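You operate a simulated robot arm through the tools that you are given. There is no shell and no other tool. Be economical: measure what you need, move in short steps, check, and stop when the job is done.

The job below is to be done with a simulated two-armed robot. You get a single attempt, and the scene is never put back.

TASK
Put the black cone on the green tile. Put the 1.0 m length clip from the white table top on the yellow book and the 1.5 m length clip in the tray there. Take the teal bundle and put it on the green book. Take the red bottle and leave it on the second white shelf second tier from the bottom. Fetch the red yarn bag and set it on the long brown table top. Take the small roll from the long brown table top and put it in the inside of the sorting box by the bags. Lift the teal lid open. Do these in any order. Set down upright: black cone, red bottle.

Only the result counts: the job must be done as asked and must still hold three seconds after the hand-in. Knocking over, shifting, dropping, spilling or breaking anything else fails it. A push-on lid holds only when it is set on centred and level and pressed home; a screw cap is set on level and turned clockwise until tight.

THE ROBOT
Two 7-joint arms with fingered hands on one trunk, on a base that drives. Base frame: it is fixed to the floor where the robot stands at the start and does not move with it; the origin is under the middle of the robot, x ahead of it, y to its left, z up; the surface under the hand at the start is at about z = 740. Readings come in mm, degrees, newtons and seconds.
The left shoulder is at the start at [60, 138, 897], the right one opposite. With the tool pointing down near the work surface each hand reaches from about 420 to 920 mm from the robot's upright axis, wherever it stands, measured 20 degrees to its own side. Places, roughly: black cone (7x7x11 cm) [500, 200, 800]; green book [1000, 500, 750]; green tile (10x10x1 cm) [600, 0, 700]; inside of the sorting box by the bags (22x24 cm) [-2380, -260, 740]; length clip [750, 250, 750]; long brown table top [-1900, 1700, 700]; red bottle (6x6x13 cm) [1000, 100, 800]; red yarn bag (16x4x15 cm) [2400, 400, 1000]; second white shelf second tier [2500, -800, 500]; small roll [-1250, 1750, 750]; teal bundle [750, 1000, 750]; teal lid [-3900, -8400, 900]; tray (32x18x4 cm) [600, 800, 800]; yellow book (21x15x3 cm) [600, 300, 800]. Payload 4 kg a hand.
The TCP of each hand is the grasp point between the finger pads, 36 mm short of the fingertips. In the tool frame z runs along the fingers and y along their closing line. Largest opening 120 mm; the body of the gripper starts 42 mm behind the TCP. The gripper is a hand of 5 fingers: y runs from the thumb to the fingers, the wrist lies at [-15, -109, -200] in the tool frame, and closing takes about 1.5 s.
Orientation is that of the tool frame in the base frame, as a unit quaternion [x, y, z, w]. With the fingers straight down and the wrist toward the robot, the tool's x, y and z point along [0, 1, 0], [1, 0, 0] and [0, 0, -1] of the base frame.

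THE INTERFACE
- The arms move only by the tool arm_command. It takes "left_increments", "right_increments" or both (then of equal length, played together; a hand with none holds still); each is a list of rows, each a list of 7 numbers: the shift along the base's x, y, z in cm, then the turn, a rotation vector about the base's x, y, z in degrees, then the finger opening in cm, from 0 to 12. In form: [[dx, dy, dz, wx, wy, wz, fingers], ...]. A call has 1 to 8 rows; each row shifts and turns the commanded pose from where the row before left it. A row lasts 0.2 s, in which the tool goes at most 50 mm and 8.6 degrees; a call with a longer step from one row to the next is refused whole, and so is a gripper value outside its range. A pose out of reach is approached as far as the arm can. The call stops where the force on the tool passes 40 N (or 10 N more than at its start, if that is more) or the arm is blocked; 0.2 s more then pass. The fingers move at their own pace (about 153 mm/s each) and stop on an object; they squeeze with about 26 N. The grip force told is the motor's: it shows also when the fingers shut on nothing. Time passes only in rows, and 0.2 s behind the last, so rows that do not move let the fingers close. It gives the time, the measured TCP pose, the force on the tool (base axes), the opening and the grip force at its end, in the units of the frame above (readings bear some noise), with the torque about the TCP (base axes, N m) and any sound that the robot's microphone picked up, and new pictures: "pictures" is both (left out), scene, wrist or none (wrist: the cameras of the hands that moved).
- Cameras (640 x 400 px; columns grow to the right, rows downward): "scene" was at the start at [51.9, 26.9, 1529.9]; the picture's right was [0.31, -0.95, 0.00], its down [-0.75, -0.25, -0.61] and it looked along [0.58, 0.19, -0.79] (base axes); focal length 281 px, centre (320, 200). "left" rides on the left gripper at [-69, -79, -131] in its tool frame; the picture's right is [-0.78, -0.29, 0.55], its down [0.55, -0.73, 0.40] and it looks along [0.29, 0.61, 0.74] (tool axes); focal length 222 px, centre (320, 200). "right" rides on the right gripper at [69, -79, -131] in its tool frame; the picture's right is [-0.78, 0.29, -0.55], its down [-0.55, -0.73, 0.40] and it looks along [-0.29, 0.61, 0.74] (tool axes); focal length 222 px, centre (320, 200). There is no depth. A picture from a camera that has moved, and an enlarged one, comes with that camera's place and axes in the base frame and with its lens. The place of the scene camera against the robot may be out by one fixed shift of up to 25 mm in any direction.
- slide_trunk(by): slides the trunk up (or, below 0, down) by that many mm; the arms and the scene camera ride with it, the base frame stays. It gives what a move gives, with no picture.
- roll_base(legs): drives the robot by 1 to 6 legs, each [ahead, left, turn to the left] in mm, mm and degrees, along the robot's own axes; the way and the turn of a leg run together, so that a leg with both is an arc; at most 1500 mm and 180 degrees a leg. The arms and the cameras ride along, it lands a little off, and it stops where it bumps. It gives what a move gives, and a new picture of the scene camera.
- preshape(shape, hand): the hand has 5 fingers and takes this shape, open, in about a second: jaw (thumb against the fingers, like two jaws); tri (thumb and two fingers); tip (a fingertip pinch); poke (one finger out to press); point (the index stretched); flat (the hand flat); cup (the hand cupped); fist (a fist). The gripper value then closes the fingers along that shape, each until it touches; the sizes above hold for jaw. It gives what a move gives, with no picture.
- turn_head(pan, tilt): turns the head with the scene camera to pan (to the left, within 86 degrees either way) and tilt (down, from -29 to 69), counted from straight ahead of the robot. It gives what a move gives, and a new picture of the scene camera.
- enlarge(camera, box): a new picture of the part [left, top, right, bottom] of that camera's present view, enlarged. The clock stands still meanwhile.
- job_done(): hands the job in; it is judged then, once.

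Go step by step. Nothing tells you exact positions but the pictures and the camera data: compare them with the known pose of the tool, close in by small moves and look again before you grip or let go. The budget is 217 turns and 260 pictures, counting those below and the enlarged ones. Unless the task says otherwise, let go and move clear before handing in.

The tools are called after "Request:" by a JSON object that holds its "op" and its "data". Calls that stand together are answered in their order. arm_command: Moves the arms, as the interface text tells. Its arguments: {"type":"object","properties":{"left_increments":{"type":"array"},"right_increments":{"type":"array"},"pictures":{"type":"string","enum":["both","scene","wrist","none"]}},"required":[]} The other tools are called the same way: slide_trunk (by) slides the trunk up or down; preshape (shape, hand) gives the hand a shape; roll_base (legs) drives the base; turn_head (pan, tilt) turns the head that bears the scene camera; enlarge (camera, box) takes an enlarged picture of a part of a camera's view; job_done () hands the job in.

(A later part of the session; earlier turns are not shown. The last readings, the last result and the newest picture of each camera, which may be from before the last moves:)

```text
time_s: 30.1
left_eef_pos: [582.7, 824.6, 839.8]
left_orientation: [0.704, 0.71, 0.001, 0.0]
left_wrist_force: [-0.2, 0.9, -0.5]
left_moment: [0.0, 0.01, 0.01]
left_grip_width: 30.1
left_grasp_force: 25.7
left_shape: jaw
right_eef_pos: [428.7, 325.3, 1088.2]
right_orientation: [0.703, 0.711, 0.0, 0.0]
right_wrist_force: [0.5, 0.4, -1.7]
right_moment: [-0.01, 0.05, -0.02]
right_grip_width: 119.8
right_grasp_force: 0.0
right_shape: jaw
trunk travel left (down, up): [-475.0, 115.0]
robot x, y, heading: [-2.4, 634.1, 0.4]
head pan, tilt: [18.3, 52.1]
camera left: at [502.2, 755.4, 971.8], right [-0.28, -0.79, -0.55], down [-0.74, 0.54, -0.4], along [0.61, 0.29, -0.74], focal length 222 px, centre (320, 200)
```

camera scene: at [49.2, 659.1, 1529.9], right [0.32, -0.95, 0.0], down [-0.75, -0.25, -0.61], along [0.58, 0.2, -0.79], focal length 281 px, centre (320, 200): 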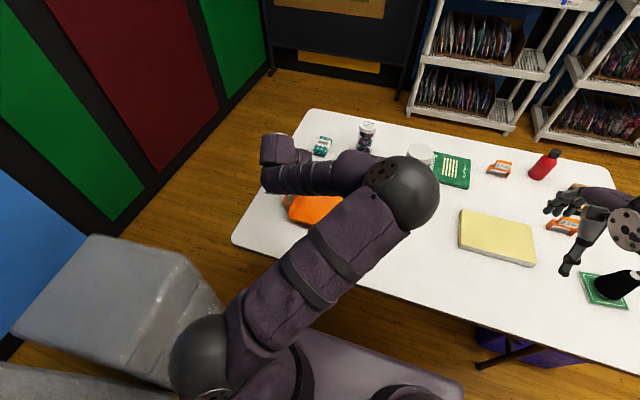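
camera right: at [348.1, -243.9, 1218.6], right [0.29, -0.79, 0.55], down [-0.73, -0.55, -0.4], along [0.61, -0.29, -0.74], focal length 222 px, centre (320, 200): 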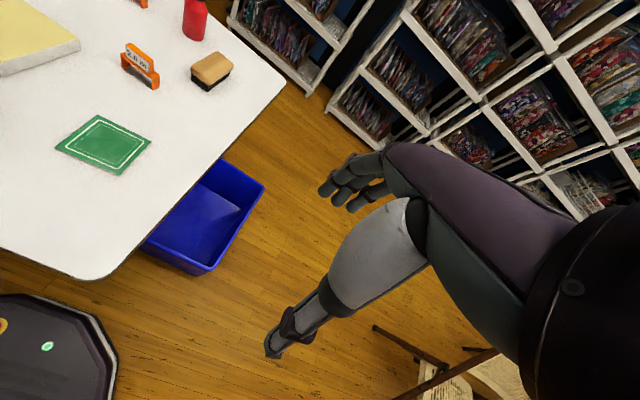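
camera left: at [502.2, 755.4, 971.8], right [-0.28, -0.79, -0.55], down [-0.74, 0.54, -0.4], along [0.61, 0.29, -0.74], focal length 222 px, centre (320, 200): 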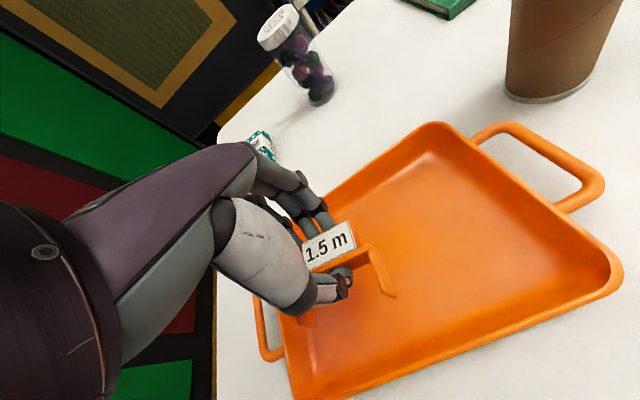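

The clip hangs over the tray floor, slightly left of centre. I shift a little and lower to contact.

Request:
{"op": "arm_command", "data": {"left_increments": [[0, -1.5, -2, 0, 0, 0, 0], [0, 0, -2, 0, 0, 0, 0], [0, 0, -0.7, 0, 0, 0, 0], [0, 0, -0.4, 0, 0, 0, 0], [0, 0, -0.3, 0, 0, 0, 0], [0, 0, 0, 0, 0, 0, 0]], "pictures": "wrist"}}

```text
time_s: 31.5
left_eef_pos: [581.9, 807.8, 787.5]
left_orientation: [0.704, 0.71, 0.0, 0.0]
left_wrist_force: [0.4, -0.1, -0.6]
left_moment: [0.03, -0.04, -0.02]
left_grip_width: 30.2
left_grasp_force: 26.1
left_shape: jaw
right_eef_pos: [429.4, 324.0, 1088.3]
right_orientation: [0.704, 0.71, 0.001, 0.0]
right_wrist_force: [-0.3, 0.6, 0.2]
right_moment: [0.02, 0.02, 0.01]
right_grip_width: 120.1
right_grasp_force: 0.0
right_shape: jaw
trunk travel left (down, up): [-475.0, 115.0]
robot x, y, heading: [-1.8, 632.4, 0.5]
head pan, tilt: [18.3, 52.1]
camera left: at [502.7, 739.5, 918.4], right [-0.28, -0.79, -0.55], down [-0.74, 0.54, -0.4], along [0.61, 0.29, -0.74], focal length 222 px, centre (320, 200)
```

left: 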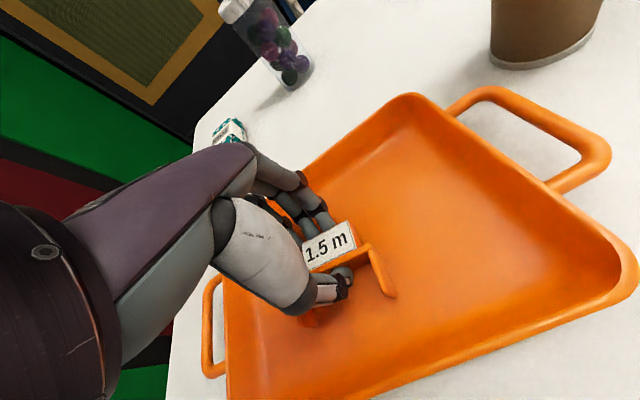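

Almost at the floor; a few mm more, then release.

Request:
{"op": "arm_command", "data": {"left_increments": [[0, 0, -0.2, 0, 0, 0, 0], [0, 0, -0.2, 0, 0, 0, 0], [0, 0, 0, 0, 0, 0, 4.5], [0, 0, 0, 0, 0, 0, 6], [0, 0, 0, 0, 0, 0, 6], [0, 0, 3, 0, 0, 0, 6], [0, 0, 4.5, 0, 0, 0, 6], [0, 0, 4.5, 0, 0, 0, 6]], "pictures": "wrist"}}

```text
time_s: 33.3
left_eef_pos: [580.2, 808.2, 903.2]
left_orientation: [0.704, 0.711, 0.0, 0.0]
left_wrist_force: [0.9, 0.5, 0.0]
left_moment: [0.02, -0.01, -0.02]
left_grip_width: 60.0
left_grasp_force: 0.0
left_shape: jaw
right_eef_pos: [426.6, 323.4, 1088.3]
right_orientation: [0.703, 0.711, 0.0, -0.001]
right_wrist_force: [0.0, -0.5, -0.2]
right_moment: [0.0, 0.01, -0.04]
right_grip_width: 119.8
right_grasp_force: 0.1
right_shape: jaw
trunk travel left (down, up): [-475.0, 115.0]
robot x, y, heading: [-3.4, 631.5, 0.3]
head pan, tilt: [18.3, 52.1]
camera left: at [500.6, 739.1, 1035.5], right [-0.28, -0.79, -0.55], down [-0.74, 0.54, -0.4], along [0.61, 0.29, -0.74], focal length 222 px, centre (320, 200)
```

left: 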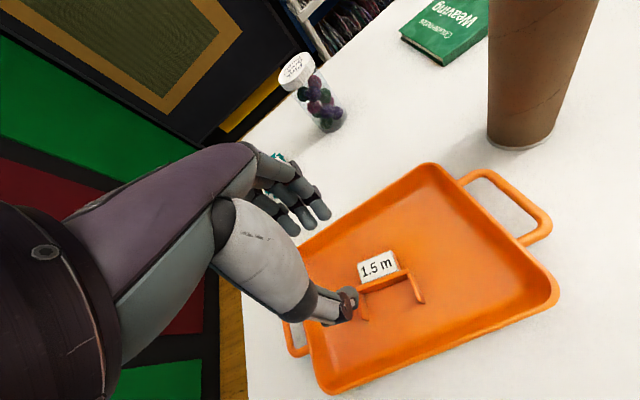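

The 1.5 m clip rests in the tray. Next I work from the far side of the table: back off, strafe right past the bin, then drive ahead.

Request:
{"op": "roll_base", "data": {"legs": [[-350, 0, 0]]}}

Request:
{"op": "arm_command", "data": {"left_increments": [[-4, -2, 1, 0, 0, 0, 6], [-4, -2, 1, 0, 0, 0, 6], [-4, -1, 1, 0, 0, 0, 6], [-4, 0, 1, 0, 0, 0, 6]], "pictures": "none"}}

Request:
{"op": "roll_base", "data": {"legs": [[0, -1450, 0]]}}

```text
time_s: 35.6
left_eef_pos: [229.4, 805.0, 903.6]
left_orientation: [0.705, 0.71, 0.0, 0.0]
left_wrist_force: [0.2, 0.7, 0.7]
left_moment: [0.0, -0.02, -0.01]
left_grip_width: 60.0
left_grasp_force: 0.0
left_shape: jaw
right_eef_pos: [76.6, 320.3, 1088.9]
right_orientation: [0.705, 0.71, -0.001, 0.0]
right_wrist_force: [0.3, 1.1, 0.3]
right_moment: [0.0, -0.04, 0.01]
right_grip_width: 119.8
right_grasp_force: 0.0
right_shape: jaw
trunk travel left (down, up): [-475.0, 115.0]
robot x, y, heading: [-355.3, 626.0, 0.2]
head pan, tilt: [18.3, 52.1]
camera scene: at [-302.4, 654.9, 1529.9], right [0.32, -0.95, 0.0], down [-0.75, -0.25, -0.61], along [0.58, 0.2, -0.79], focal length 281 px, centre (320, 200)
```

scene: 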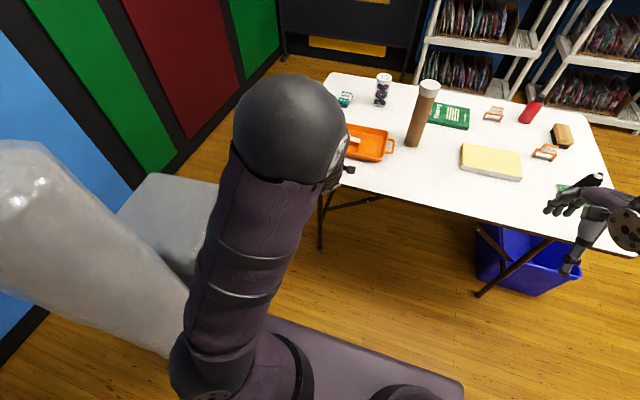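

```text
time_s: 36.6
left_eef_pos: [68.2, 754.8, 945.2]
left_orientation: [0.705, 0.709, 0.001, 0.0]
left_wrist_force: [-0.7, -0.4, -1.0]
left_moment: [-0.04, -0.04, 0.0]
left_grip_width: 59.9
left_grasp_force: 0.1
left_shape: jaw
right_eef_pos: [76.7, 319.8, 1089.3]
right_orientation: [0.705, 0.71, 0.0, 0.0]
right_wrist_force: [-0.1, -0.5, 0.3]
right_moment: [-0.03, 0.01, 0.0]
right_grip_width: 119.6
right_grasp_force: 0.0
right_shape: jaw
trunk travel left (down, up): [-475.0, 115.0]
robot x, y, heading: [-355.8, 625.4, 0.3]
head pan, tilt: [18.3, 52.1]
```

```text
time_s: 41.0
left_eef_pos: [74.3, -90.4, 944.1]
left_orientation: [0.703, 0.711, 0.0, -0.002]
left_wrist_force: [0.0, -0.9, -0.5]
left_moment: [0.02, 0.02, 0.05]
left_grip_width: 59.9
left_grasp_force: 0.0
left_shape: jaw
right_eef_pos: [84.7, -526.2, 1088.3]
right_orientation: [0.704, 0.71, 0.001, 0.0]
right_wrist_force: [-0.4, -0.3, -0.4]
right_moment: [0.06, 0.0, -0.01]
right_grip_width: 120.0
right_grasp_force: 0.0
right_shape: jaw
trunk travel left (down, up): [-475.0, 115.0]
robot x, y, heading: [-348.6, -220.9, 0.5]
head pan, tilt: [18.3, 52.1]
stopped in leg 1: the robot was blocked; the commanded pose is now the measured one
camera scene: at [-295.4, -194.2, 1529.9], right [0.32, -0.95, 0.0], down [-0.75, -0.25, -0.61], along [0.58, 0.2, -0.79], focal length 281 px, centre (320, 200)
```

scene: 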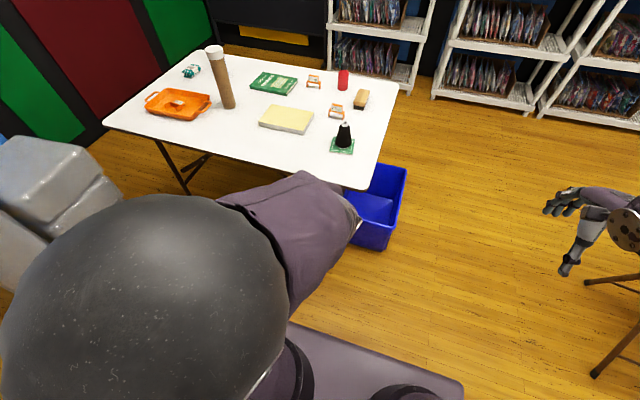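

The base was stopped by something on the right. I turn the head to look.

Request:
{"op": "turn_head", "data": {"pan": -70, "tilt": 45}}

```text
time_s: 42.6
left_eef_pos: [74.6, -88.8, 945.4]
left_orientation: [0.703, 0.712, -0.001, -0.001]
left_wrist_force: [0.1, 1.1, -0.5]
left_moment: [0.03, 0.04, 0.02]
left_grip_width: 59.7
left_grasp_force: 0.1
left_shape: jaw
right_eef_pos: [84.0, -524.3, 1087.8]
right_orientation: [0.702, 0.712, 0.0, 0.0]
right_wrist_force: [0.0, 0.3, 0.2]
right_moment: [-0.01, 0.0, 0.02]
right_grip_width: 120.1
right_grasp_force: 0.1
right_shape: jaw
trunk travel left (down, up): [-475.0, 115.0]
robot x, y, heading: [-350.8, -217.2, 0.8]
head pan, tilt: [-70.0, 45.0]
camera scene: at [-337.9, -291.4, 1539.6], right [-0.94, -0.35, 0.0], down [-0.25, 0.66, -0.71], along [0.25, -0.66, -0.71], focal length 281 px, centre (320, 200)
```

scene: 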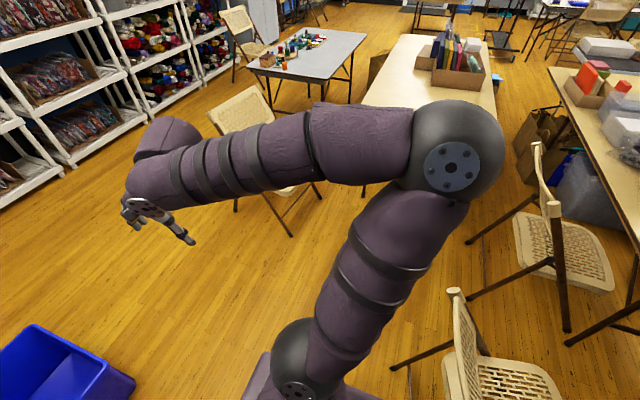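

A folding chair at about [-560,-780] blocked the way. I drive ahead first, then strafe right between chair and bin.

Request:
{"op": "roll_base", "data": {"legs": [[310, 0, 0], [0, -600, 0]]}}

```text
time_s: 47.6
left_eef_pos: [391.9, -672.4, 944.2]
left_orientation: [0.702, 0.712, -0.001, -0.001]
left_wrist_force: [0.0, -1.5, -0.4]
left_moment: [0.03, 0.03, -0.01]
left_grip_width: 60.0
left_grasp_force: 0.0
left_shape: jaw
right_eef_pos: [402.9, -1107.6, 1088.2]
right_orientation: [0.702, 0.712, 0.0, 0.0]
right_wrist_force: [0.0, -0.1, 0.2]
right_moment: [0.02, 0.0, -0.03]
right_grip_width: 120.1
right_grasp_force: 0.0
right_shape: jaw
trunk travel left (down, up): [-475.0, 115.0]
robot x, y, heading: [-30.5, -800.5, 0.9]
head pan, tilt: [-70.0, 45.0]
camera scene: at [-19.5, -877.3, 1539.5], right [-0.94, -0.35, 0.0], down [-0.25, 0.66, -0.71], along [0.25, -0.66, -0.71], focal length 281 px, centre (320, 200)
```

scene: 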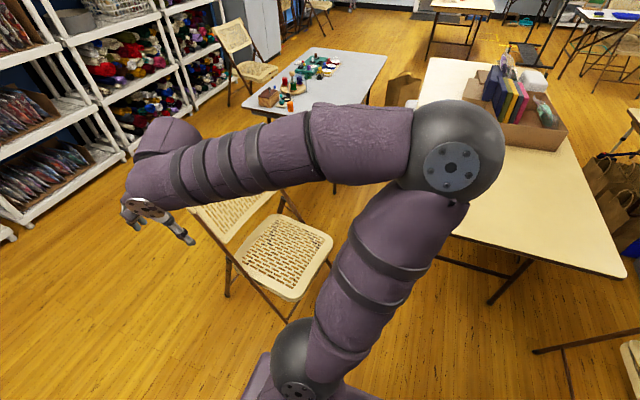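

The way ahead is free. I drive ahead 1450 mm and look at the shelves.

Request:
{"op": "roll_base", "data": {"legs": [[1450, 0, 0]]}}

Request:
{"op": "turn_head", "data": {"pan": 0, "tilt": 30}}

```text
time_s: 54.9
left_eef_pos: [1844.1, -667.0, 943.4]
left_orientation: [0.705, 0.709, 0.0, 0.0]
left_wrist_force: [-0.2, 0.1, 0.4]
left_moment: [0.02, 0.02, -0.04]
left_grip_width: 59.8
left_grasp_force: 0.1
left_shape: jaw
right_eef_pos: [1852.1, -1100.9, 1088.9]
right_orientation: [0.705, 0.709, 0.0, 0.0]
right_wrist_force: [0.3, 0.1, 0.5]
right_moment: [0.01, -0.03, -0.04]
right_grip_width: 119.7
right_grasp_force: 0.0
right_shape: jaw
trunk travel left (down, up): [-475.0, 115.0]
robot x, y, heading: [1422.0, -791.3, 0.3]
head pan, tilt: [-70.0, 45.0]
camera scene: at [1431.4, -866.0, 1539.6], right [-0.94, -0.34, 0.0], down [-0.24, 0.66, -0.71], along [0.24, -0.66, -0.71], focal length 281 px, centre (320, 200)
```

scene: 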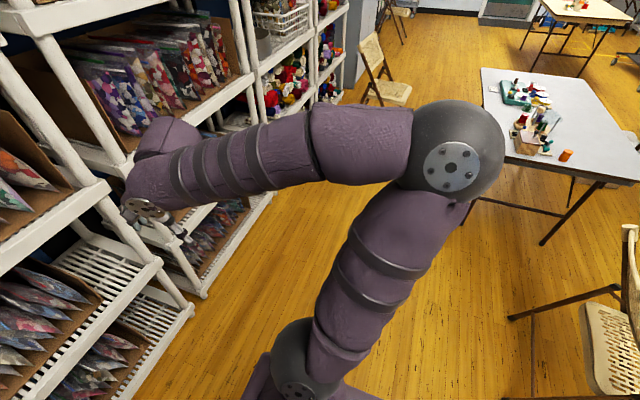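

```text
time_s: 56.3
left_eef_pos: [1845.0, -665.2, 944.0]
left_orientation: [0.706, 0.709, 0.0, 0.0]
left_wrist_force: [-0.5, 0.0, 0.5]
left_moment: [0.02, -0.03, 0.0]
left_grip_width: 60.0
left_grasp_force: 0.0
left_shape: jaw
right_eef_pos: [1852.0, -1100.5, 1088.1]
right_orientation: [0.706, 0.708, 0.0, 0.001]
right_wrist_force: [-0.5, 0.2, 0.0]
right_moment: [0.01, 0.0, 0.0]
right_grip_width: 119.8
right_grasp_force: 0.1
right_shape: jaw
trunk travel left (down, up): [-475.0, 115.0]
robot x, y, heading: [1420.8, -792.0, 0.0]
head pan, tilt: [0.0, 30.0]
camera scene: at [1493.5, -789.4, 1562.2], right [0.0, -1.0, 0.0], down [-0.5, 0.0, -0.87], along [0.87, 0.0, -0.5], focal length 281 px, centre (320, 200)
```

scene: 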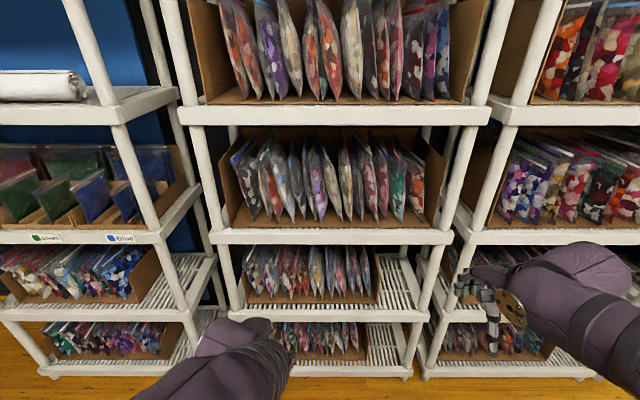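

The second shelf stands straight ahead, front near x=2330; tier 2 has free slatted space right of its box (y≈-1150). Now I turn around and go along the far side of the table.

Request:
{"op": "roll_base", "data": {"legs": [[0, 0, 180], [-110, 0, 0], [0, -1500, 0]]}}

Request:
{"op": "turn_head", "data": {"pan": 0, "tilt": 52}}

```text
time_s: 71.8
left_eef_pos: [1100.1, 562.0, 944.5]
left_orientation: [0.71, -0.704, 0.001, -0.001]
left_wrist_force: [-0.4, -0.1, 0.1]
left_moment: [0.0, 0.0, -0.02]
left_grip_width: 60.0
left_grasp_force: 0.2
left_shape: jaw
right_eef_pos: [1091.8, 996.2, 1087.1]
right_orientation: [0.71, -0.705, -0.001, 0.0]
right_wrist_force: [-0.3, -0.6, 0.5]
right_moment: [-0.01, -0.02, 0.02]
right_grip_width: 119.7
right_grasp_force: 0.1
right_shape: jaw
trunk travel left (down, up): [-475.0, 115.0]
robot x, y, heading: [1520.7, 689.3, -179.5]
head pan, tilt: [0.0, 30.0]
camera scene: at [1471.1, 692.7, 1562.2], right [0.0, 1.0, 0.0], down [0.5, 0.0, -0.87], along [-0.87, 0.0, -0.5], focal length 281 px, centre (320, 200)
```

scene: 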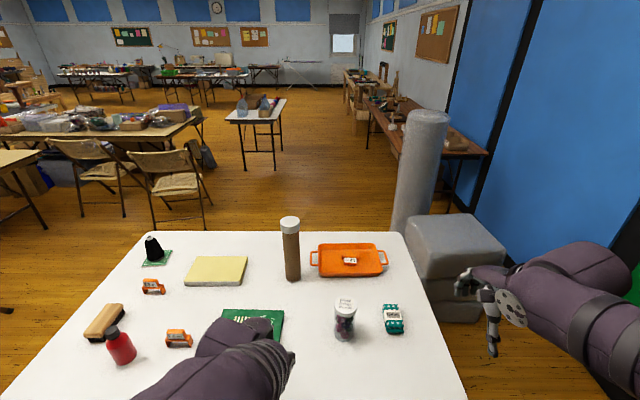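

```text
time_s: 72.6
left_eef_pos: [1098.1, 563.2, 945.0]
left_orientation: [0.71, -0.705, 0.0, 0.0]
left_wrist_force: [-0.4, -0.1, 1.2]
left_moment: [-0.03, 0.01, 0.01]
left_grip_width: 60.0
left_grasp_force: 0.0
left_shape: jaw
right_eef_pos: [1091.1, 996.3, 1088.4]
right_orientation: [0.71, -0.704, -0.001, 0.0]
right_wrist_force: [-0.1, 0.4, 0.0]
right_moment: [0.02, -0.02, 0.01]
right_grip_width: 119.9
right_grasp_force: 0.1
right_shape: jaw
trunk travel left (down, up): [-475.0, 115.0]
robot x, y, heading: [1518.9, 688.8, -179.7]
head pan, tilt: [0.0, 52.0]
camera scene: at [1486.3, 692.5, 1530.1], right [0.0, 1.0, 0.0], down [0.79, 0.0, -0.62], along [-0.62, 0.0, -0.79], focal length 281 px, centre (320, 200)
```

scene: 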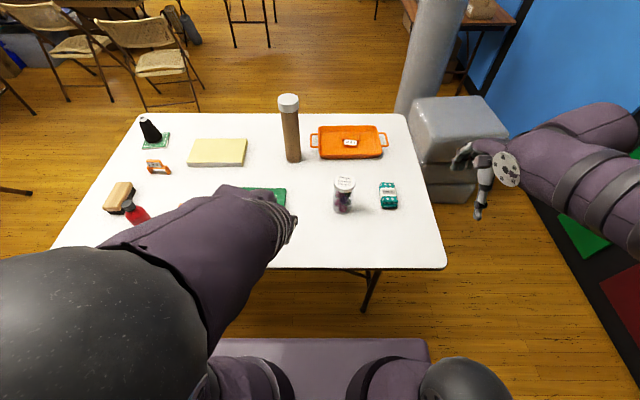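

The teal bundle is near [862,932], the jar near [905,773]. I zoom in on the bundle and the book.

Request:
{"op": "enlarge", "data": {"camera": "scene", "box": [300, 150, 460, 250]}}

```text
4.00 times, centred on (380, 200) of scene
camera zoom: at [1486.3, 692.5, 1530.1], right [0.0, 1.0, 0.0], down [0.79, 0.0, -0.62], along [-0.62, 0.0, -0.79], focal length 1126 px, centre (80, 200)
```

zoom: 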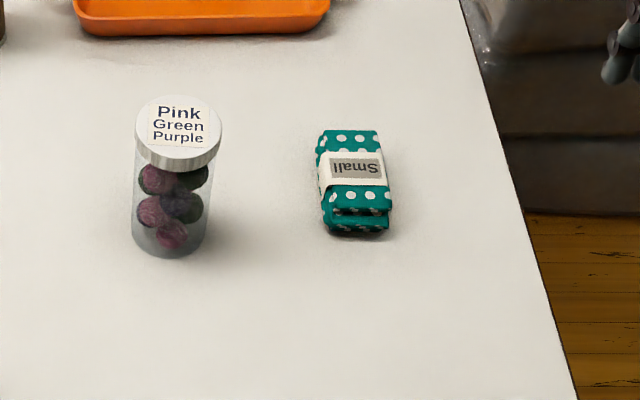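

I move the right hand above the bundle and look with its wrist camera.

Request:
{"op": "arm_command", "data": {"right_increments": [[-3.6, -1, -2.5, 0, 0, 0, 12], [-3.6, -1, -2.5, 0, 0, 0, 12], [-3.6, -1, -2.5, 0, 0, 0, 12], [-3.6, -1, -2.5, 0, 0, 0, 12], [-3.6, -1, -2.5, 0, 0, 0, 12], [-3.6, -1, -2.5, 0, 0, 0, 12], [0, 0, 0, 0, 0, 0, 12]], "pictures": "wrist"}}

```text
time_s: 74.2
left_eef_pos: [1098.2, 562.9, 945.0]
left_orientation: [0.71, -0.704, 0.001, -0.002]
left_wrist_force: [1.1, -0.4, 0.0]
left_moment: [0.02, 0.0, 0.0]
left_grip_width: 60.1
left_grasp_force: 0.2
left_shape: jaw
right_eef_pos: [874.6, 934.3, 937.8]
right_orientation: [0.71, -0.705, 0.0, 0.001]
right_wrist_force: [0.3, -0.1, -0.6]
right_moment: [0.0, 0.02, 0.02]
right_grip_width: 119.9
right_grasp_force: 0.1
right_shape: jaw
trunk travel left (down, up): [-475.0, 115.0]
robot x, y, heading: [1522.9, 686.7, -179.7]
head pan, tilt: [0.0, 52.0]
camera right: at [955.3, 864.5, 1069.0], right [-0.3, 0.78, 0.55], down [0.73, 0.55, -0.4], along [-0.62, 0.28, -0.74], focal length 222 px, centre (320, 200)
```

right: 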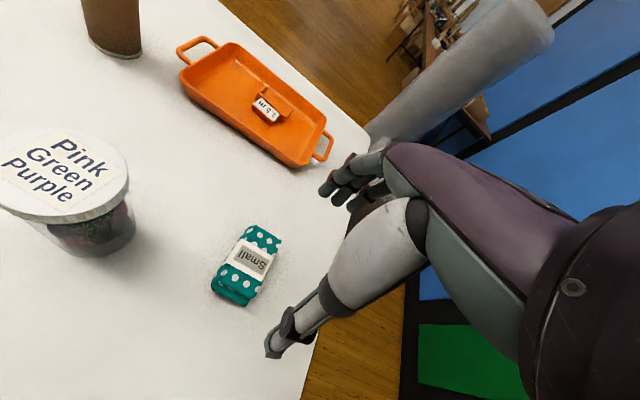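

Bundle centre is about [862,919], 88 mm long along x. I centre the hand and go down.

Request:
{"op": "arm_command", "data": {"right_increments": [[-1.2, -1.5, -3, 0, 0, 0, 12], [0, 0, -4, 0, 0, 0, 12], [0, 0, -4, 0, 0, 0, 12], [0, 0, -3, 0, 0, 0, 12], [0, 0, 0, 0, 0, 0, 12]], "pictures": "wrist"}}

```text
time_s: 75.4
left_eef_pos: [1100.0, 562.8, 945.0]
left_orientation: [0.709, -0.705, 0.001, -0.002]
left_wrist_force: [-0.7, -0.6, -0.4]
left_moment: [-0.03, 0.01, -0.05]
left_grip_width: 60.2
left_grasp_force: 0.1
left_shape: jaw
right_eef_pos: [863.3, 922.8, 800.6]
right_orientation: [0.71, -0.704, 0.0, 0.0]
right_wrist_force: [-1.1, 0.0, 0.5]
right_moment: [0.0, 0.02, -0.01]
right_grip_width: 120.0
right_grasp_force: 0.0
right_shape: jaw
trunk travel left (down, up): [-475.0, 115.0]
robot x, y, heading: [1522.0, 688.7, -179.9]
head pan, tilt: [0.0, 52.0]
camera right: at [942.0, 852.0, 930.9], right [-0.3, 0.78, 0.55], down [0.73, 0.55, -0.4], along [-0.61, 0.28, -0.74], focal length 222 px, centre (320, 200)
```

right: 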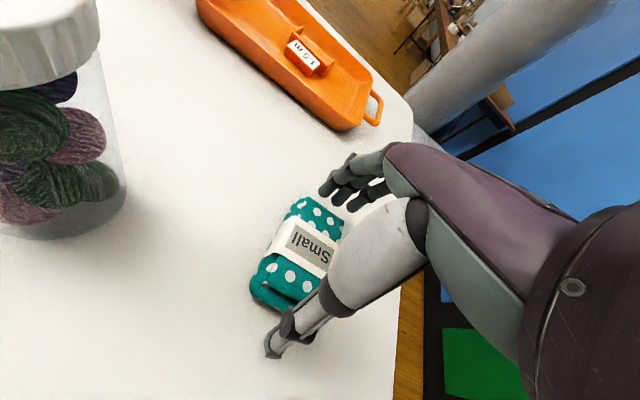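

Thumb and fingers straddle the bundle. Down and close.

Request:
{"op": "arm_command", "data": {"right_increments": [[0, 0, -2, 0, 0, 0, 12], [0, 0, 0, 0, 0, 0, 8], [0, 0, 0, 0, 0, 0, 4], [0, 0, 0, 0, 0, 0, 0], [0, 0, 0, 0, 0, 0, 0], [0, 0, 0, 0, 0, 0, 0], [0, 0, 0, 0, 0, 0, 0]], "pictures": "wrist"}}

```text
time_s: 77.0
left_eef_pos: [1097.3, 561.8, 944.3]
left_orientation: [0.71, -0.704, 0.001, 0.0]
left_wrist_force: [0.3, -0.2, -0.4]
left_moment: [0.03, 0.05, 0.03]
left_grip_width: 59.9
left_grasp_force: 0.0
left_shape: jaw
right_eef_pos: [863.3, 922.3, 779.8]
right_orientation: [0.71, -0.705, 0.0, 0.0]
right_wrist_force: [-0.1, 0.4, 0.2]
right_moment: [0.03, -0.05, -0.01]
right_grip_width: 85.6
right_grasp_force: 25.8
right_shape: jaw
trunk travel left (down, up): [-475.0, 115.0]
robot x, y, heading: [1521.1, 687.2, -179.9]
head pan, tilt: [0.0, 52.0]
camera right: at [942.6, 851.5, 910.1], right [-0.3, 0.78, 0.55], down [0.73, 0.55, -0.4], along [-0.61, 0.28, -0.74], focal length 222 px, centre (320, 200)
```

right: 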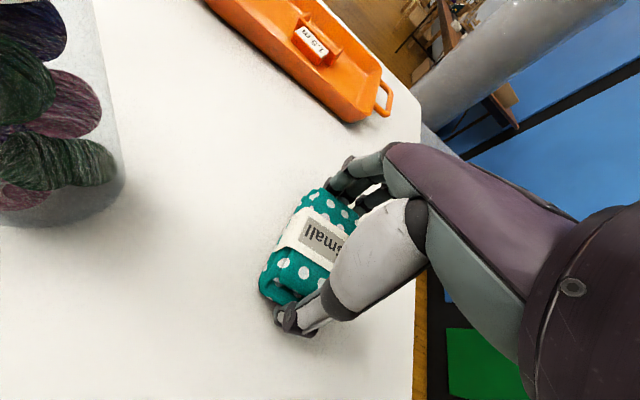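

Held (86 mm). I raise both hands well above the jar, then strafe the base toward the green book.

Request:
{"op": "arm_command", "data": {"right_increments": [[0, 0, 3, 0, 0, 0, 0], [0, 0, 4.5, 0, 0, 0, 0], [0.5, 0, 4.5, 0, 0, 0, 0], [0.5, 0, 4.5, 0, 0, 0, 0], [0.5, 0, 3, 0, 0, 0, 0]], "left_increments": [[0, 0, 2, 0, 0, 0, 6], [0, 0, 2, 0, 0, 0, 6], [0, 0, 2, 0, 0, 0, 6], [0, 0, 2, 0, 0, 0, 6], [0, 0, 0, 0, 0, 0, 6]], "pictures": "none"}}

Request:
{"op": "roll_base", "data": {"legs": [[0, 400, 0]]}}

```text
time_s: 78.2
left_eef_pos: [1098.1, 561.1, 1024.5]
left_orientation: [0.71, -0.705, -0.001, -0.002]
left_wrist_force: [-0.5, -0.6, 0.1]
left_moment: [-0.02, -0.02, -0.01]
left_grip_width: 59.8
left_grasp_force: 0.1
left_shape: jaw
right_eef_pos: [878.9, 920.9, 972.9]
right_orientation: [0.709, -0.705, 0.0, 0.0]
right_wrist_force: [-0.8, 0.0, -0.6]
right_moment: [0.01, 0.01, 0.01]
right_grip_width: 85.3
right_grasp_force: 26.7
right_shape: jaw
trunk travel left (down, up): [-475.0, 115.0]
robot x, y, heading: [1522.1, 692.2, -179.8]
head pan, tilt: [0.0, 52.0]
```

```text
time_s: 80.7
left_eef_pos: [1099.8, 157.6, 1023.6]
left_orientation: [0.71, -0.704, 0.0, -0.002]
left_wrist_force: [0.5, 0.0, -1.2]
left_moment: [0.03, 0.01, 0.0]
left_grip_width: 60.0
left_grasp_force: 0.0
left_shape: jaw
right_eef_pos: [879.2, 515.7, 970.6]
right_orientation: [0.711, -0.703, -0.001, -0.001]
right_wrist_force: [0.3, -1.0, -0.4]
right_moment: [0.01, -0.02, -0.04]
right_grip_width: 85.3
right_grasp_force: 26.2
right_shape: jaw
trunk travel left (down, up): [-475.0, 115.0]
robot x, y, heading: [1526.9, 289.5, -179.6]
head pan, tilt: [0.0, 52.0]
camera scene: at [1488.7, 289.1, 1530.0], right [-0.01, 1.0, 0.0], down [0.79, 0.01, -0.62], along [-0.62, 0.0, -0.79], focal length 281 px, centre (320, 200)
```

scene: 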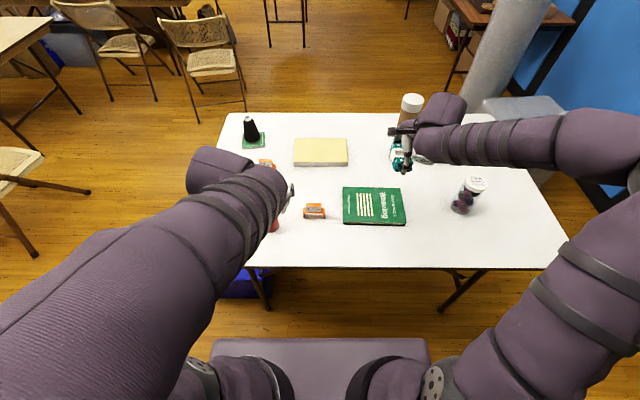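

Book centre about [910,470]. I check with the wrist camera.

Request:
{"op": "arm_command", "data": {"right_increments": [[2, -3, -4, 0, 0, 0, 0], [1, -2, -4, 0, 0, 0, 0], [0, 0, 0, 0, 0, 0, 0]], "pictures": "wrist"}}

```text
refused: row 1 steps farther than a row can; nothing moved
```

Request:
{"op": "arm_command", "data": {"right_increments": [[1.5, -2.5, -3, 0, 0, 0, 0], [1.5, -2, -3, 0, 0, 0, 0], [0, 0, -1.5, 0, 0, 0, 0], [0, 0, 0, 0, 0, 0, 0]], "pictures": "wrist"}}

```text
time_s: 81.7
left_eef_pos: [1102.0, 158.4, 1026.0]
left_orientation: [0.711, -0.703, 0.0, 0.0]
left_wrist_force: [-0.6, 0.2, -0.4]
left_moment: [0.0, 0.06, -0.02]
left_grip_width: 59.8
left_grasp_force: 0.0
left_shape: jaw
right_eef_pos: [909.8, 470.4, 897.8]
right_orientation: [0.71, -0.704, 0.0, -0.001]
right_wrist_force: [0.0, 0.6, -1.8]
right_moment: [0.0, -0.01, 0.03]
right_grip_width: 85.4
right_grasp_force: 25.8
right_shape: jaw
trunk travel left (down, up): [-475.0, 115.0]
robot x, y, heading: [1523.4, 288.2, -179.6]
head pan, tilt: [0.0, 52.0]
camera right: at [990.5, 400.9, 1026.5], right [-0.3, 0.78, 0.55], down [0.73, 0.56, -0.4], along [-0.62, 0.28, -0.74], focal length 222 px, centre (320, 200)
```

right: 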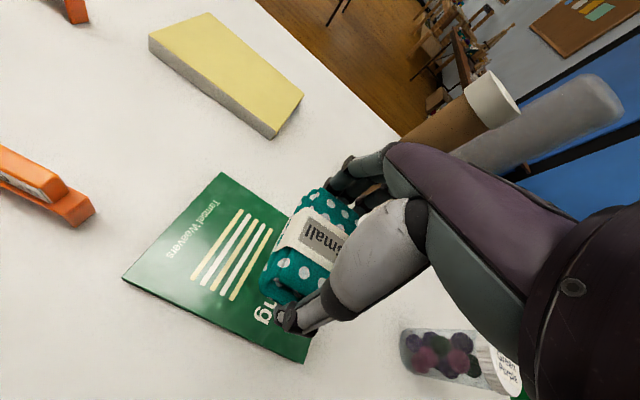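

Book spans x 825–973, y 360–562; centre [899,462]. I lower the bundle onto it, creeping until contact.

Request:
{"op": "arm_command", "data": {"right_increments": [[-0.9, -0.7, -4, 0, 0, 0, 0], [0, 0, -3.5, 0, 0, 0, 0], [0, 0, -0.8, 0, 0, 0, 0], [0, 0, -0.5, 0, 0, 0, 0], [0, 0, -0.4, 0, 0, 0, 0], [0, 0, 0, 0, 0, 0, 0]], "pictures": "wrist"}}

```text
time_s: 83.1
left_eef_pos: [1101.4, 158.9, 1023.9]
left_orientation: [0.711, -0.703, 0.001, -0.001]
left_wrist_force: [-1.3, 1.1, 0.4]
left_moment: [0.03, 0.02, 0.0]
left_grip_width: 60.0
left_grasp_force: 0.1
left_shape: jaw
right_eef_pos: [901.6, 464.7, 804.8]
right_orientation: [0.711, -0.704, 0.0, 0.001]
right_wrist_force: [-0.6, 0.5, -1.4]
right_moment: [-0.02, -0.02, 0.0]
right_grip_width: 85.4
right_grasp_force: 25.5
right_shape: jaw
trunk travel left (down, up): [-475.0, 115.0]
robot x, y, heading: [1523.9, 286.0, -179.7]
head pan, tilt: [0.0, 52.0]
camera right: at [980.8, 394.4, 935.6], right [-0.3, 0.78, 0.55], down [0.73, 0.56, -0.4], along [-0.62, 0.28, -0.74], focal length 222 px, centre (320, 200)
```

right: 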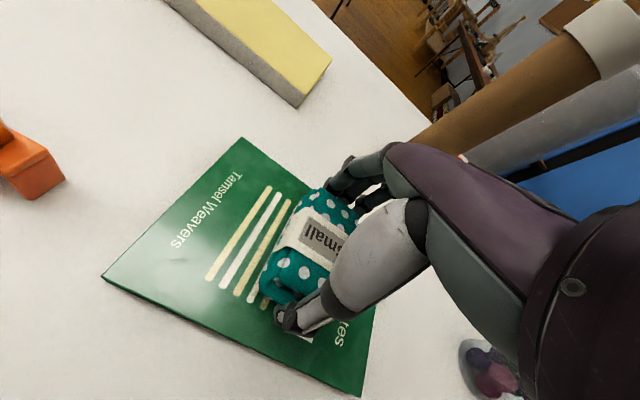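

Request:
{"op": "arm_command", "data": {"right_increments": [[0, 0, -0.3, 0, 0, 0, 0], [0, 0, -0.3, 0, 0, 0, 0], [0, 0, -0.2, 0, 0, 0, 0], [0, 0, 0, 0, 0, 0, 0]], "pictures": "none"}}

```text
time_s: 84.1
left_eef_pos: [1100.2, 158.7, 1023.9]
left_orientation: [0.71, -0.704, 0.001, -0.001]
left_wrist_force: [-0.1, -0.3, -1.2]
left_moment: [-0.02, -0.03, 0.0]
left_grip_width: 60.0
left_grasp_force: 0.0
left_shape: jaw
right_eef_pos: [900.2, 464.2, 796.7]
right_orientation: [0.711, -0.703, 0.0, 0.0]
right_wrist_force: [-0.1, -0.3, -0.8]
right_moment: [-0.04, -0.03, -0.01]
right_grip_width: 85.3
right_grasp_force: 25.9
right_shape: jaw
trunk travel left (down, up): [-475.0, 115.0]
robot x, y, heading: [1523.7, 286.7, -179.4]
head pan, tilt: [0.0, 52.0]
```

Request:
{"op": "arm_command", "data": {"right_increments": [[0, 0, -0.2, 0, 0, 0, 0], [0, 0, -0.2, 0, 0, 0, 0], [0, 0, -0.2, 0, 0, 0, 0], [0, 0, 0, 0, 0, 0, 0]], "pictures": "wrist"}}

```text
time_s: 85.1
left_eef_pos: [1102.5, 157.8, 1025.0]
left_orientation: [0.711, -0.703, 0.0, -0.001]
left_wrist_force: [0.3, -0.1, -0.8]
left_moment: [0.0, 0.01, -0.01]
left_grip_width: 60.1
left_grasp_force: 0.0
left_shape: jaw
right_eef_pos: [900.6, 463.4, 794.5]
right_orientation: [0.711, -0.703, -0.003, 0.001]
right_wrist_force: [-1.3, 1.5, 26.9]
right_moment: [0.09, -0.07, -0.02]
right_grip_width: 83.3
right_grasp_force: 26.1
right_shape: jaw
trunk travel left (down, up): [-475.0, 115.0]
robot x, y, heading: [1523.0, 286.4, -179.7]
head pan, tilt: [0.0, 52.0]
camera right: at [981.7, 393.9, 924.6], right [-0.3, 0.78, 0.55], down [0.73, 0.56, -0.4], along [-0.62, 0.28, -0.73], focal length 222 px, centre (320, 200)
```

right: 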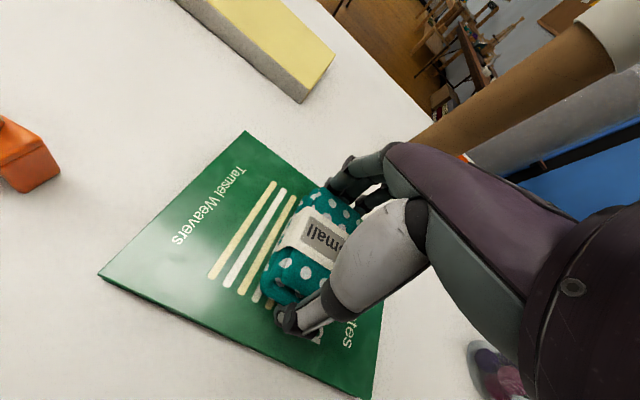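

Contact. I ease up 2 mm, open and rise.

Request:
{"op": "arm_command", "data": {"right_increments": [[0, 0, 0.3, 0, 0, 0, 0], [0, 0, 0, 0, 0, 0, 9.5], [0, 0, 0, 0, 0, 0, 11], [0, 0, 0, 0, 0, 0, 12], [0, 0, 3, 0, 0, 0, 12], [0, 0, 4.5, 0, 0, 0, 12], [0, 0, 4.5, 0, 0, 0, 12]], "pictures": "wrist"}}

```text
time_s: 86.7
left_eef_pos: [1101.3, 156.8, 1025.1]
left_orientation: [0.71, -0.704, -0.001, -0.001]
left_wrist_force: [-0.3, -0.6, 1.2]
left_moment: [0.02, 0.0, 0.01]
left_grip_width: 59.8
left_grasp_force: 0.1
left_shape: jaw
right_eef_pos: [899.5, 464.4, 914.6]
right_orientation: [0.71, -0.704, 0.0, 0.0]
right_wrist_force: [0.3, -0.2, 0.2]
right_moment: [-0.01, 0.03, -0.01]
right_grip_width: 119.7
right_grasp_force: 0.1
right_shape: jaw
trunk travel left (down, up): [-475.0, 115.0]
robot x, y, heading: [1524.6, 289.1, -179.6]
head pan, tilt: [0.0, 52.0]
camera right: at [979.9, 394.2, 1045.7], right [-0.3, 0.78, 0.55], down [0.73, 0.56, -0.4], along [-0.61, 0.28, -0.74], focal length 222 px, centre (320, 200)
```

right: 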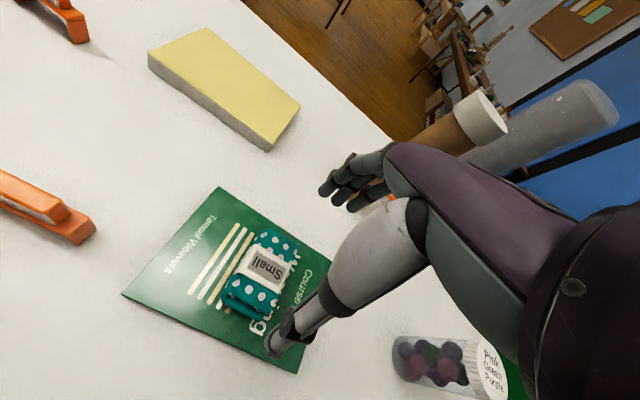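

The bundle lies on the green book. Next the 1.0 m clip near [968,272]; I strafe 220 mm left so the right hand is near it.

Request:
{"op": "roll_base", "data": {"legs": [[30, 210, 0]]}}

Request:
{"op": "arm_command", "data": {"right_increments": [[4.5, 1, 0, 0, 0, 0, 7], [4.5, 1, 0, 0, 0, 0, 7], [0, 0, 0, 0, 0, 0, 7]], "pictures": "wrist"}}

```text
time_s: 88.4
left_eef_pos: [1071.4, -51.8, 1025.0]
left_orientation: [0.711, -0.703, 0.0, -0.001]
left_wrist_force: [1.3, -0.3, 0.5]
left_moment: [-0.01, -0.01, -0.01]
left_grip_width: 59.7
left_grasp_force: 0.1
left_shape: jaw
right_eef_pos: [870.5, 254.7, 914.8]
right_orientation: [0.711, -0.703, -0.001, -0.001]
right_wrist_force: [0.3, -0.4, 0.5]
right_moment: [0.05, -0.01, 0.02]
right_grip_width: 119.8
right_grasp_force: 0.0
right_shape: jaw
trunk travel left (down, up): [-475.0, 115.0]
robot x, y, heading: [1493.5, 77.3, -179.5]
head pan, tilt: [0.0, 52.0]
camera scene: at [1460.3, 79.3, 1530.0], right [-0.01, 1.0, 0.0], down [0.79, 0.01, -0.62], along [-0.62, 0.0, -0.79], focal length 281 px, centre (320, 200)
```

scene: 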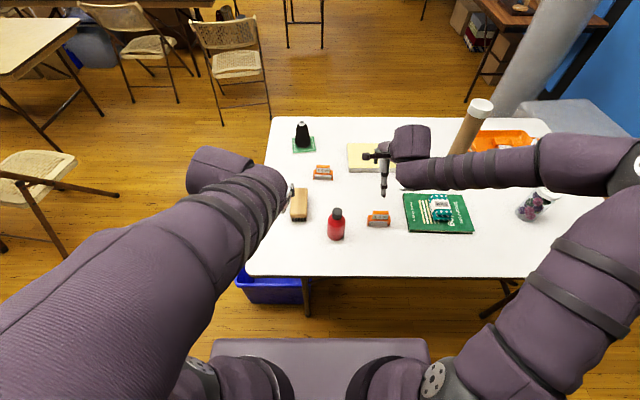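

```text
time_s: 89.2
left_eef_pos: [1072.7, -51.7, 1023.9]
left_orientation: [0.711, -0.703, 0.0, 0.0]
left_wrist_force: [0.6, 0.0, -0.5]
left_moment: [-0.02, -0.02, 0.03]
left_grip_width: 59.8
left_grasp_force: 0.1
left_shape: jaw
right_eef_pos: [961.9, 272.5, 914.1]
right_orientation: [0.711, -0.703, 0.0, 0.0]
right_wrist_force: [0.1, 0.1, 0.0]
right_moment: [0.02, 0.02, 0.03]
right_grip_width: 69.9
right_grasp_force: 0.0
right_shape: jaw
trunk travel left (down, up): [-475.0, 115.0]
robot x, y, heading: [1493.4, 80.0, -179.5]
head pan, tilt: [0.0, 52.0]
camera right: at [1042.6, 203.8, 1045.5], right [-0.3, 0.78, 0.55], down [0.73, 0.56, -0.4], along [-0.62, 0.28, -0.74], focal length 222 px, centre (320, 200)
```

right: 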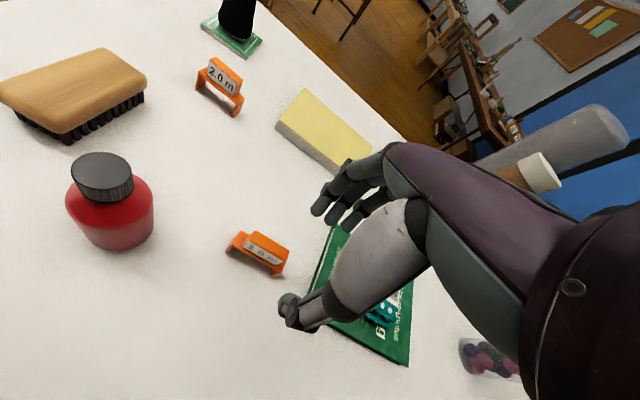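

Request:
{"op": "enlarge", "data": {"camera": "right", "box": [200, 210, 340, 310]}}

```text
4.00 times, centred on (270, 260) of right
camera zoom: at [1042.6, 203.8, 1045.5], right [-0.3, 0.78, 0.55], down [0.73, 0.56, -0.4], along [-0.62, 0.28, -0.74], focal length 888 px, centre (520, -40)
```

zoom: 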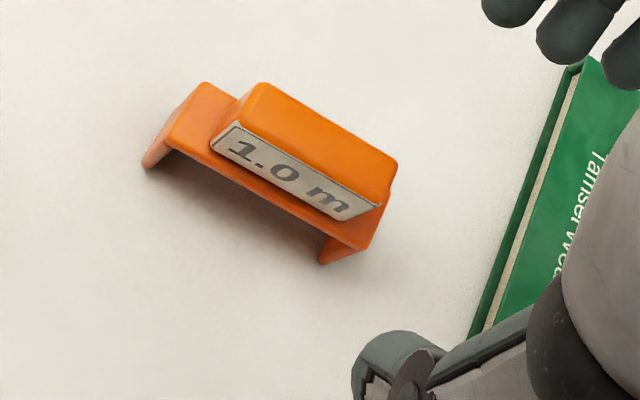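

Clip centre [937,261], block top at about z=797. I go down to grip it by block and bridge (TCP 813).

Request:
{"op": "arm_command", "data": {"right_increments": [[-2.5, -1.1, -2, 0, 0, 0, 7], [0, 0, -4, 0, 0, 0, 7], [0, 0, -4, 0, 0, 0, 7], [0, 0, 0, 0, 0, 0, 7]], "pictures": "wrist"}}

```text
time_s: 90.2
left_eef_pos: [1071.6, -51.0, 1025.5]
left_orientation: [0.712, -0.703, 0.0, -0.001]
left_wrist_force: [-0.6, 0.2, -0.9]
left_moment: [-0.04, -0.01, 0.0]
left_grip_width: 59.9
left_grasp_force: 0.1
left_shape: jaw
right_eef_pos: [936.3, 262.8, 816.4]
right_orientation: [0.711, -0.703, 0.0, 0.0]
right_wrist_force: [-0.8, 0.6, -1.2]
right_moment: [0.0, -0.03, 0.0]
right_grip_width: 69.9
right_grasp_force: 0.0
right_shape: jaw
trunk travel left (down, up): [-475.0, 115.0]
robot x, y, heading: [1495.5, 81.2, -179.4]
head pan, tilt: [0.0, 52.0]
camera right: at [1016.4, 193.4, 946.5], right [-0.3, 0.78, 0.55], down [0.73, 0.56, -0.4], along [-0.62, 0.28, -0.74], focal length 222 px, centre (320, 200)
```

right: 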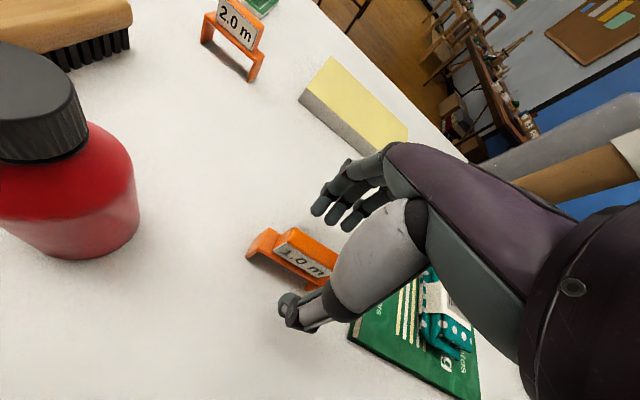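

Well straddled. I close.

Request:
{"op": "arm_command", "data": {"right_increments": [[0, 0, -0.3, 0, 0, 0, 4], [0, 0, 0, 0, 0, 0, 2], [0, 0, 0, 0, 0, 0, 0], [0, 0, 0, 0, 0, 0, 0], [0, 0, 0, 0, 0, 0, 0], [0, 0, 0, 0, 0, 0, 0]], "pictures": "wrist"}}

```text
time_s: 91.6
left_eef_pos: [1072.3, -52.5, 1023.9]
left_orientation: [0.711, -0.704, 0.001, -0.001]
left_wrist_force: [0.6, -0.2, -0.3]
left_moment: [0.02, -0.03, -0.01]
left_grip_width: 59.8
left_grasp_force: 0.0
left_shape: jaw
right_eef_pos: [936.4, 263.0, 812.9]
right_orientation: [0.711, -0.703, 0.0, 0.0]
right_wrist_force: [-0.1, 0.5, -0.4]
right_moment: [0.02, -0.03, -0.01]
right_grip_width: 10.7
right_grasp_force: 25.7
right_shape: jaw
trunk travel left (down, up): [-475.0, 115.0]
robot x, y, heading: [1492.8, 75.8, -179.7]
head pan, tilt: [0.0, 52.0]
camera right: at [1016.0, 193.6, 943.7], right [-0.3, 0.78, 0.55], down [0.73, 0.56, -0.4], along [-0.62, 0.28, -0.74], focal length 222 px, centre (320, 200)
```

right: 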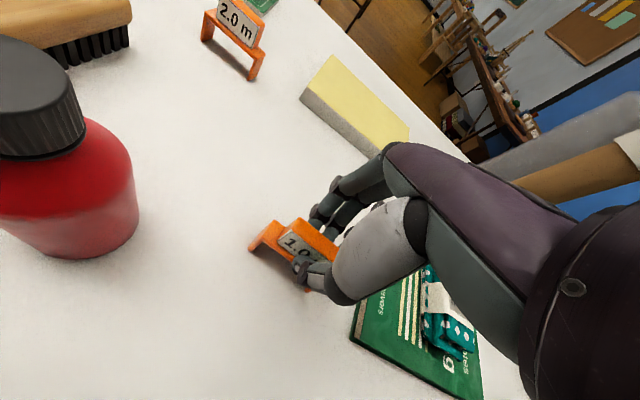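

Gripped at 11 mm. I lift and carry toward the yellow book.

Request:
{"op": "arm_command", "data": {"right_increments": [[0, 0, 3, 0, 0, 0, 0], [0, 0, 3.5, 0, 0, 0, 0], [-4.5, 0.3, 0.5, 0, 0, 0, 0], [-4.5, 0.3, 0, 0, 0, 0, 0], [-4.5, 0.3, 0, 0, 0, 0, 0], [-4.5, 0.4, 0, 0, 0, 0, 0], [-4.5, 0.4, 0, 0, 0, 0, 0], [0, 0, 0, 0, 0, 0, 0]]}}

```text
time_s: 93.4
left_eef_pos: [1071.2, -51.6, 1026.3]
left_orientation: [0.712, -0.703, 0.002, -0.001]
left_wrist_force: [-0.1, 0.7, 0.2]
left_moment: [-0.04, 0.01, 0.01]
left_grip_width: 60.0
left_grasp_force: 0.2
left_shape: jaw
right_eef_pos: [709.0, 283.2, 881.5]
right_orientation: [0.711, -0.703, 0.0, -0.001]
right_wrist_force: [0.2, 0.8, -0.6]
right_moment: [0.01, -0.03, 0.0]
right_grip_width: 10.7
right_grasp_force: 26.2
right_shape: jaw
trunk travel left (down, up): [-475.0, 115.0]
robot x, y, heading: [1495.6, 79.5, -179.5]
head pan, tilt: [0.0, 52.0]
camera scene: at [1460.7, 80.5, 1530.1], right [-0.01, 1.0, 0.0], down [0.79, 0.01, -0.62], along [-0.62, -0.01, -0.79], focal length 281 px, centre (320, 200)
camera right: at [789.1, 213.1, 1012.6], right [-0.3, 0.78, 0.55], down [0.73, 0.56, -0.4], along [-0.62, 0.28, -0.74], focal length 222 px, centre (320, 200)
```

scene: 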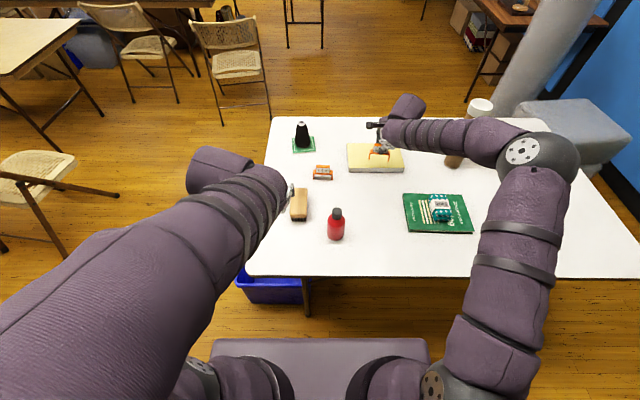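
right: 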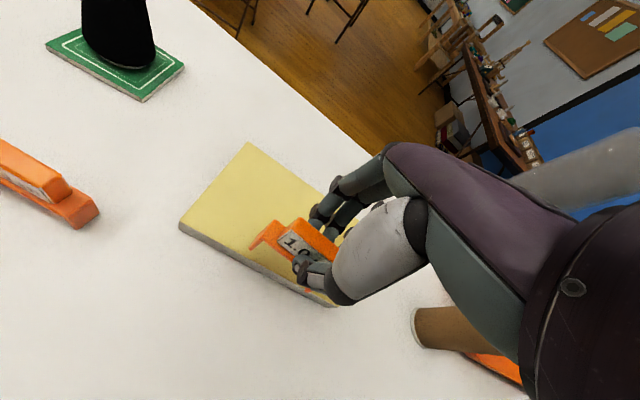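

The book spans x 575–710, y 178–380. I go 60 mm farther and lower gently.

Request:
{"op": "arm_command", "data": {"right_increments": [[-3, 0, 0, 0, 0, 0, 0], [-3, 0, 0, 0, 0, 0, 0], [0, 0, -2.8, 0, 0, 0, 0], [0, 0, -0.5, 0, 0, 0, 0], [0, 0, 0, 0, 0, 0, 0]], "pictures": "wrist"}}

```text
time_s: 94.6
left_eef_pos: [1072.0, -51.7, 1024.9]
left_orientation: [0.711, -0.703, 0.001, 0.0]
left_wrist_force: [-0.3, 0.0, 0.3]
left_moment: [-0.02, 0.02, -0.01]
left_grip_width: 59.9
left_grasp_force: 0.0
left_shape: jaw
right_eef_pos: [650.3, 281.8, 849.6]
right_orientation: [0.711, -0.703, 0.0, -0.001]
right_wrist_force: [-0.1, -0.4, -0.2]
right_moment: [-0.01, -0.01, -0.01]
right_grip_width: 10.5
right_grasp_force: 26.4
right_shape: jaw
trunk travel left (down, up): [-475.0, 115.0]
robot x, y, heading: [1493.6, 79.2, -179.5]
head pan, tilt: [0.0, 52.0]
camera right: at [730.7, 211.5, 979.6], right [-0.3, 0.78, 0.55], down [0.73, 0.56, -0.4], along [-0.62, 0.28, -0.74], focal length 222 px, centre (320, 200)
```

right: 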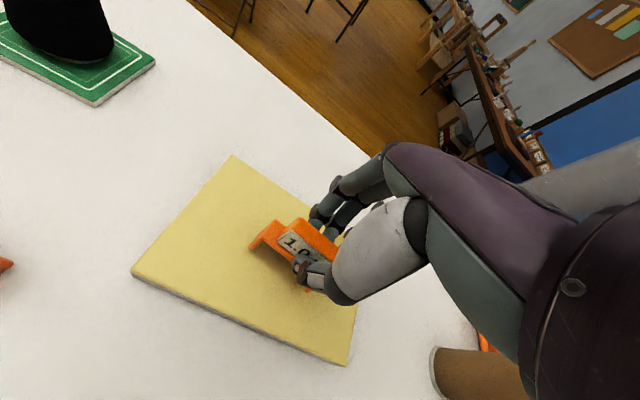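

Request:
{"op": "arm_command", "data": {"right_increments": [[0, 0, -0.3, 0, 0, 0, 0], [0, 0, -0.3, 0, 0, 0, 0], [0, 0, -0.2, 0, 0, 0, 0], [0, 0, 0, 0, 0, 0, 0]], "pictures": "wrist"}}

```text
time_s: 95.6
left_eef_pos: [1073.2, -51.5, 1024.6]
left_orientation: [0.711, -0.703, 0.001, -0.002]
left_wrist_force: [-0.1, -0.8, -0.5]
left_moment: [-0.02, 0.03, 0.03]
left_grip_width: 60.1
left_grasp_force: 0.2
left_shape: jaw
right_eef_pos: [650.4, 281.6, 842.2]
right_orientation: [0.71, -0.704, 0.0, -0.001]
right_wrist_force: [-1.0, -0.6, 0.5]
right_moment: [0.02, -0.02, 0.01]
right_grip_width: 10.4
right_grasp_force: 26.2
right_shape: jaw
trunk travel left (down, up): [-475.0, 115.0]
robot x, y, heading: [1491.6, 76.6, -179.6]
head pan, tilt: [0.0, 52.0]
camera right: at [730.6, 211.4, 971.8], right [-0.3, 0.78, 0.55], down [0.73, 0.56, -0.4], along [-0.62, 0.28, -0.74], focal length 222 px, centre (320, 200)
```

right: 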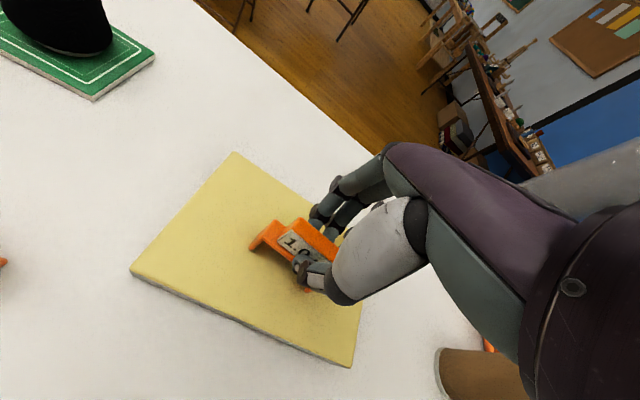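

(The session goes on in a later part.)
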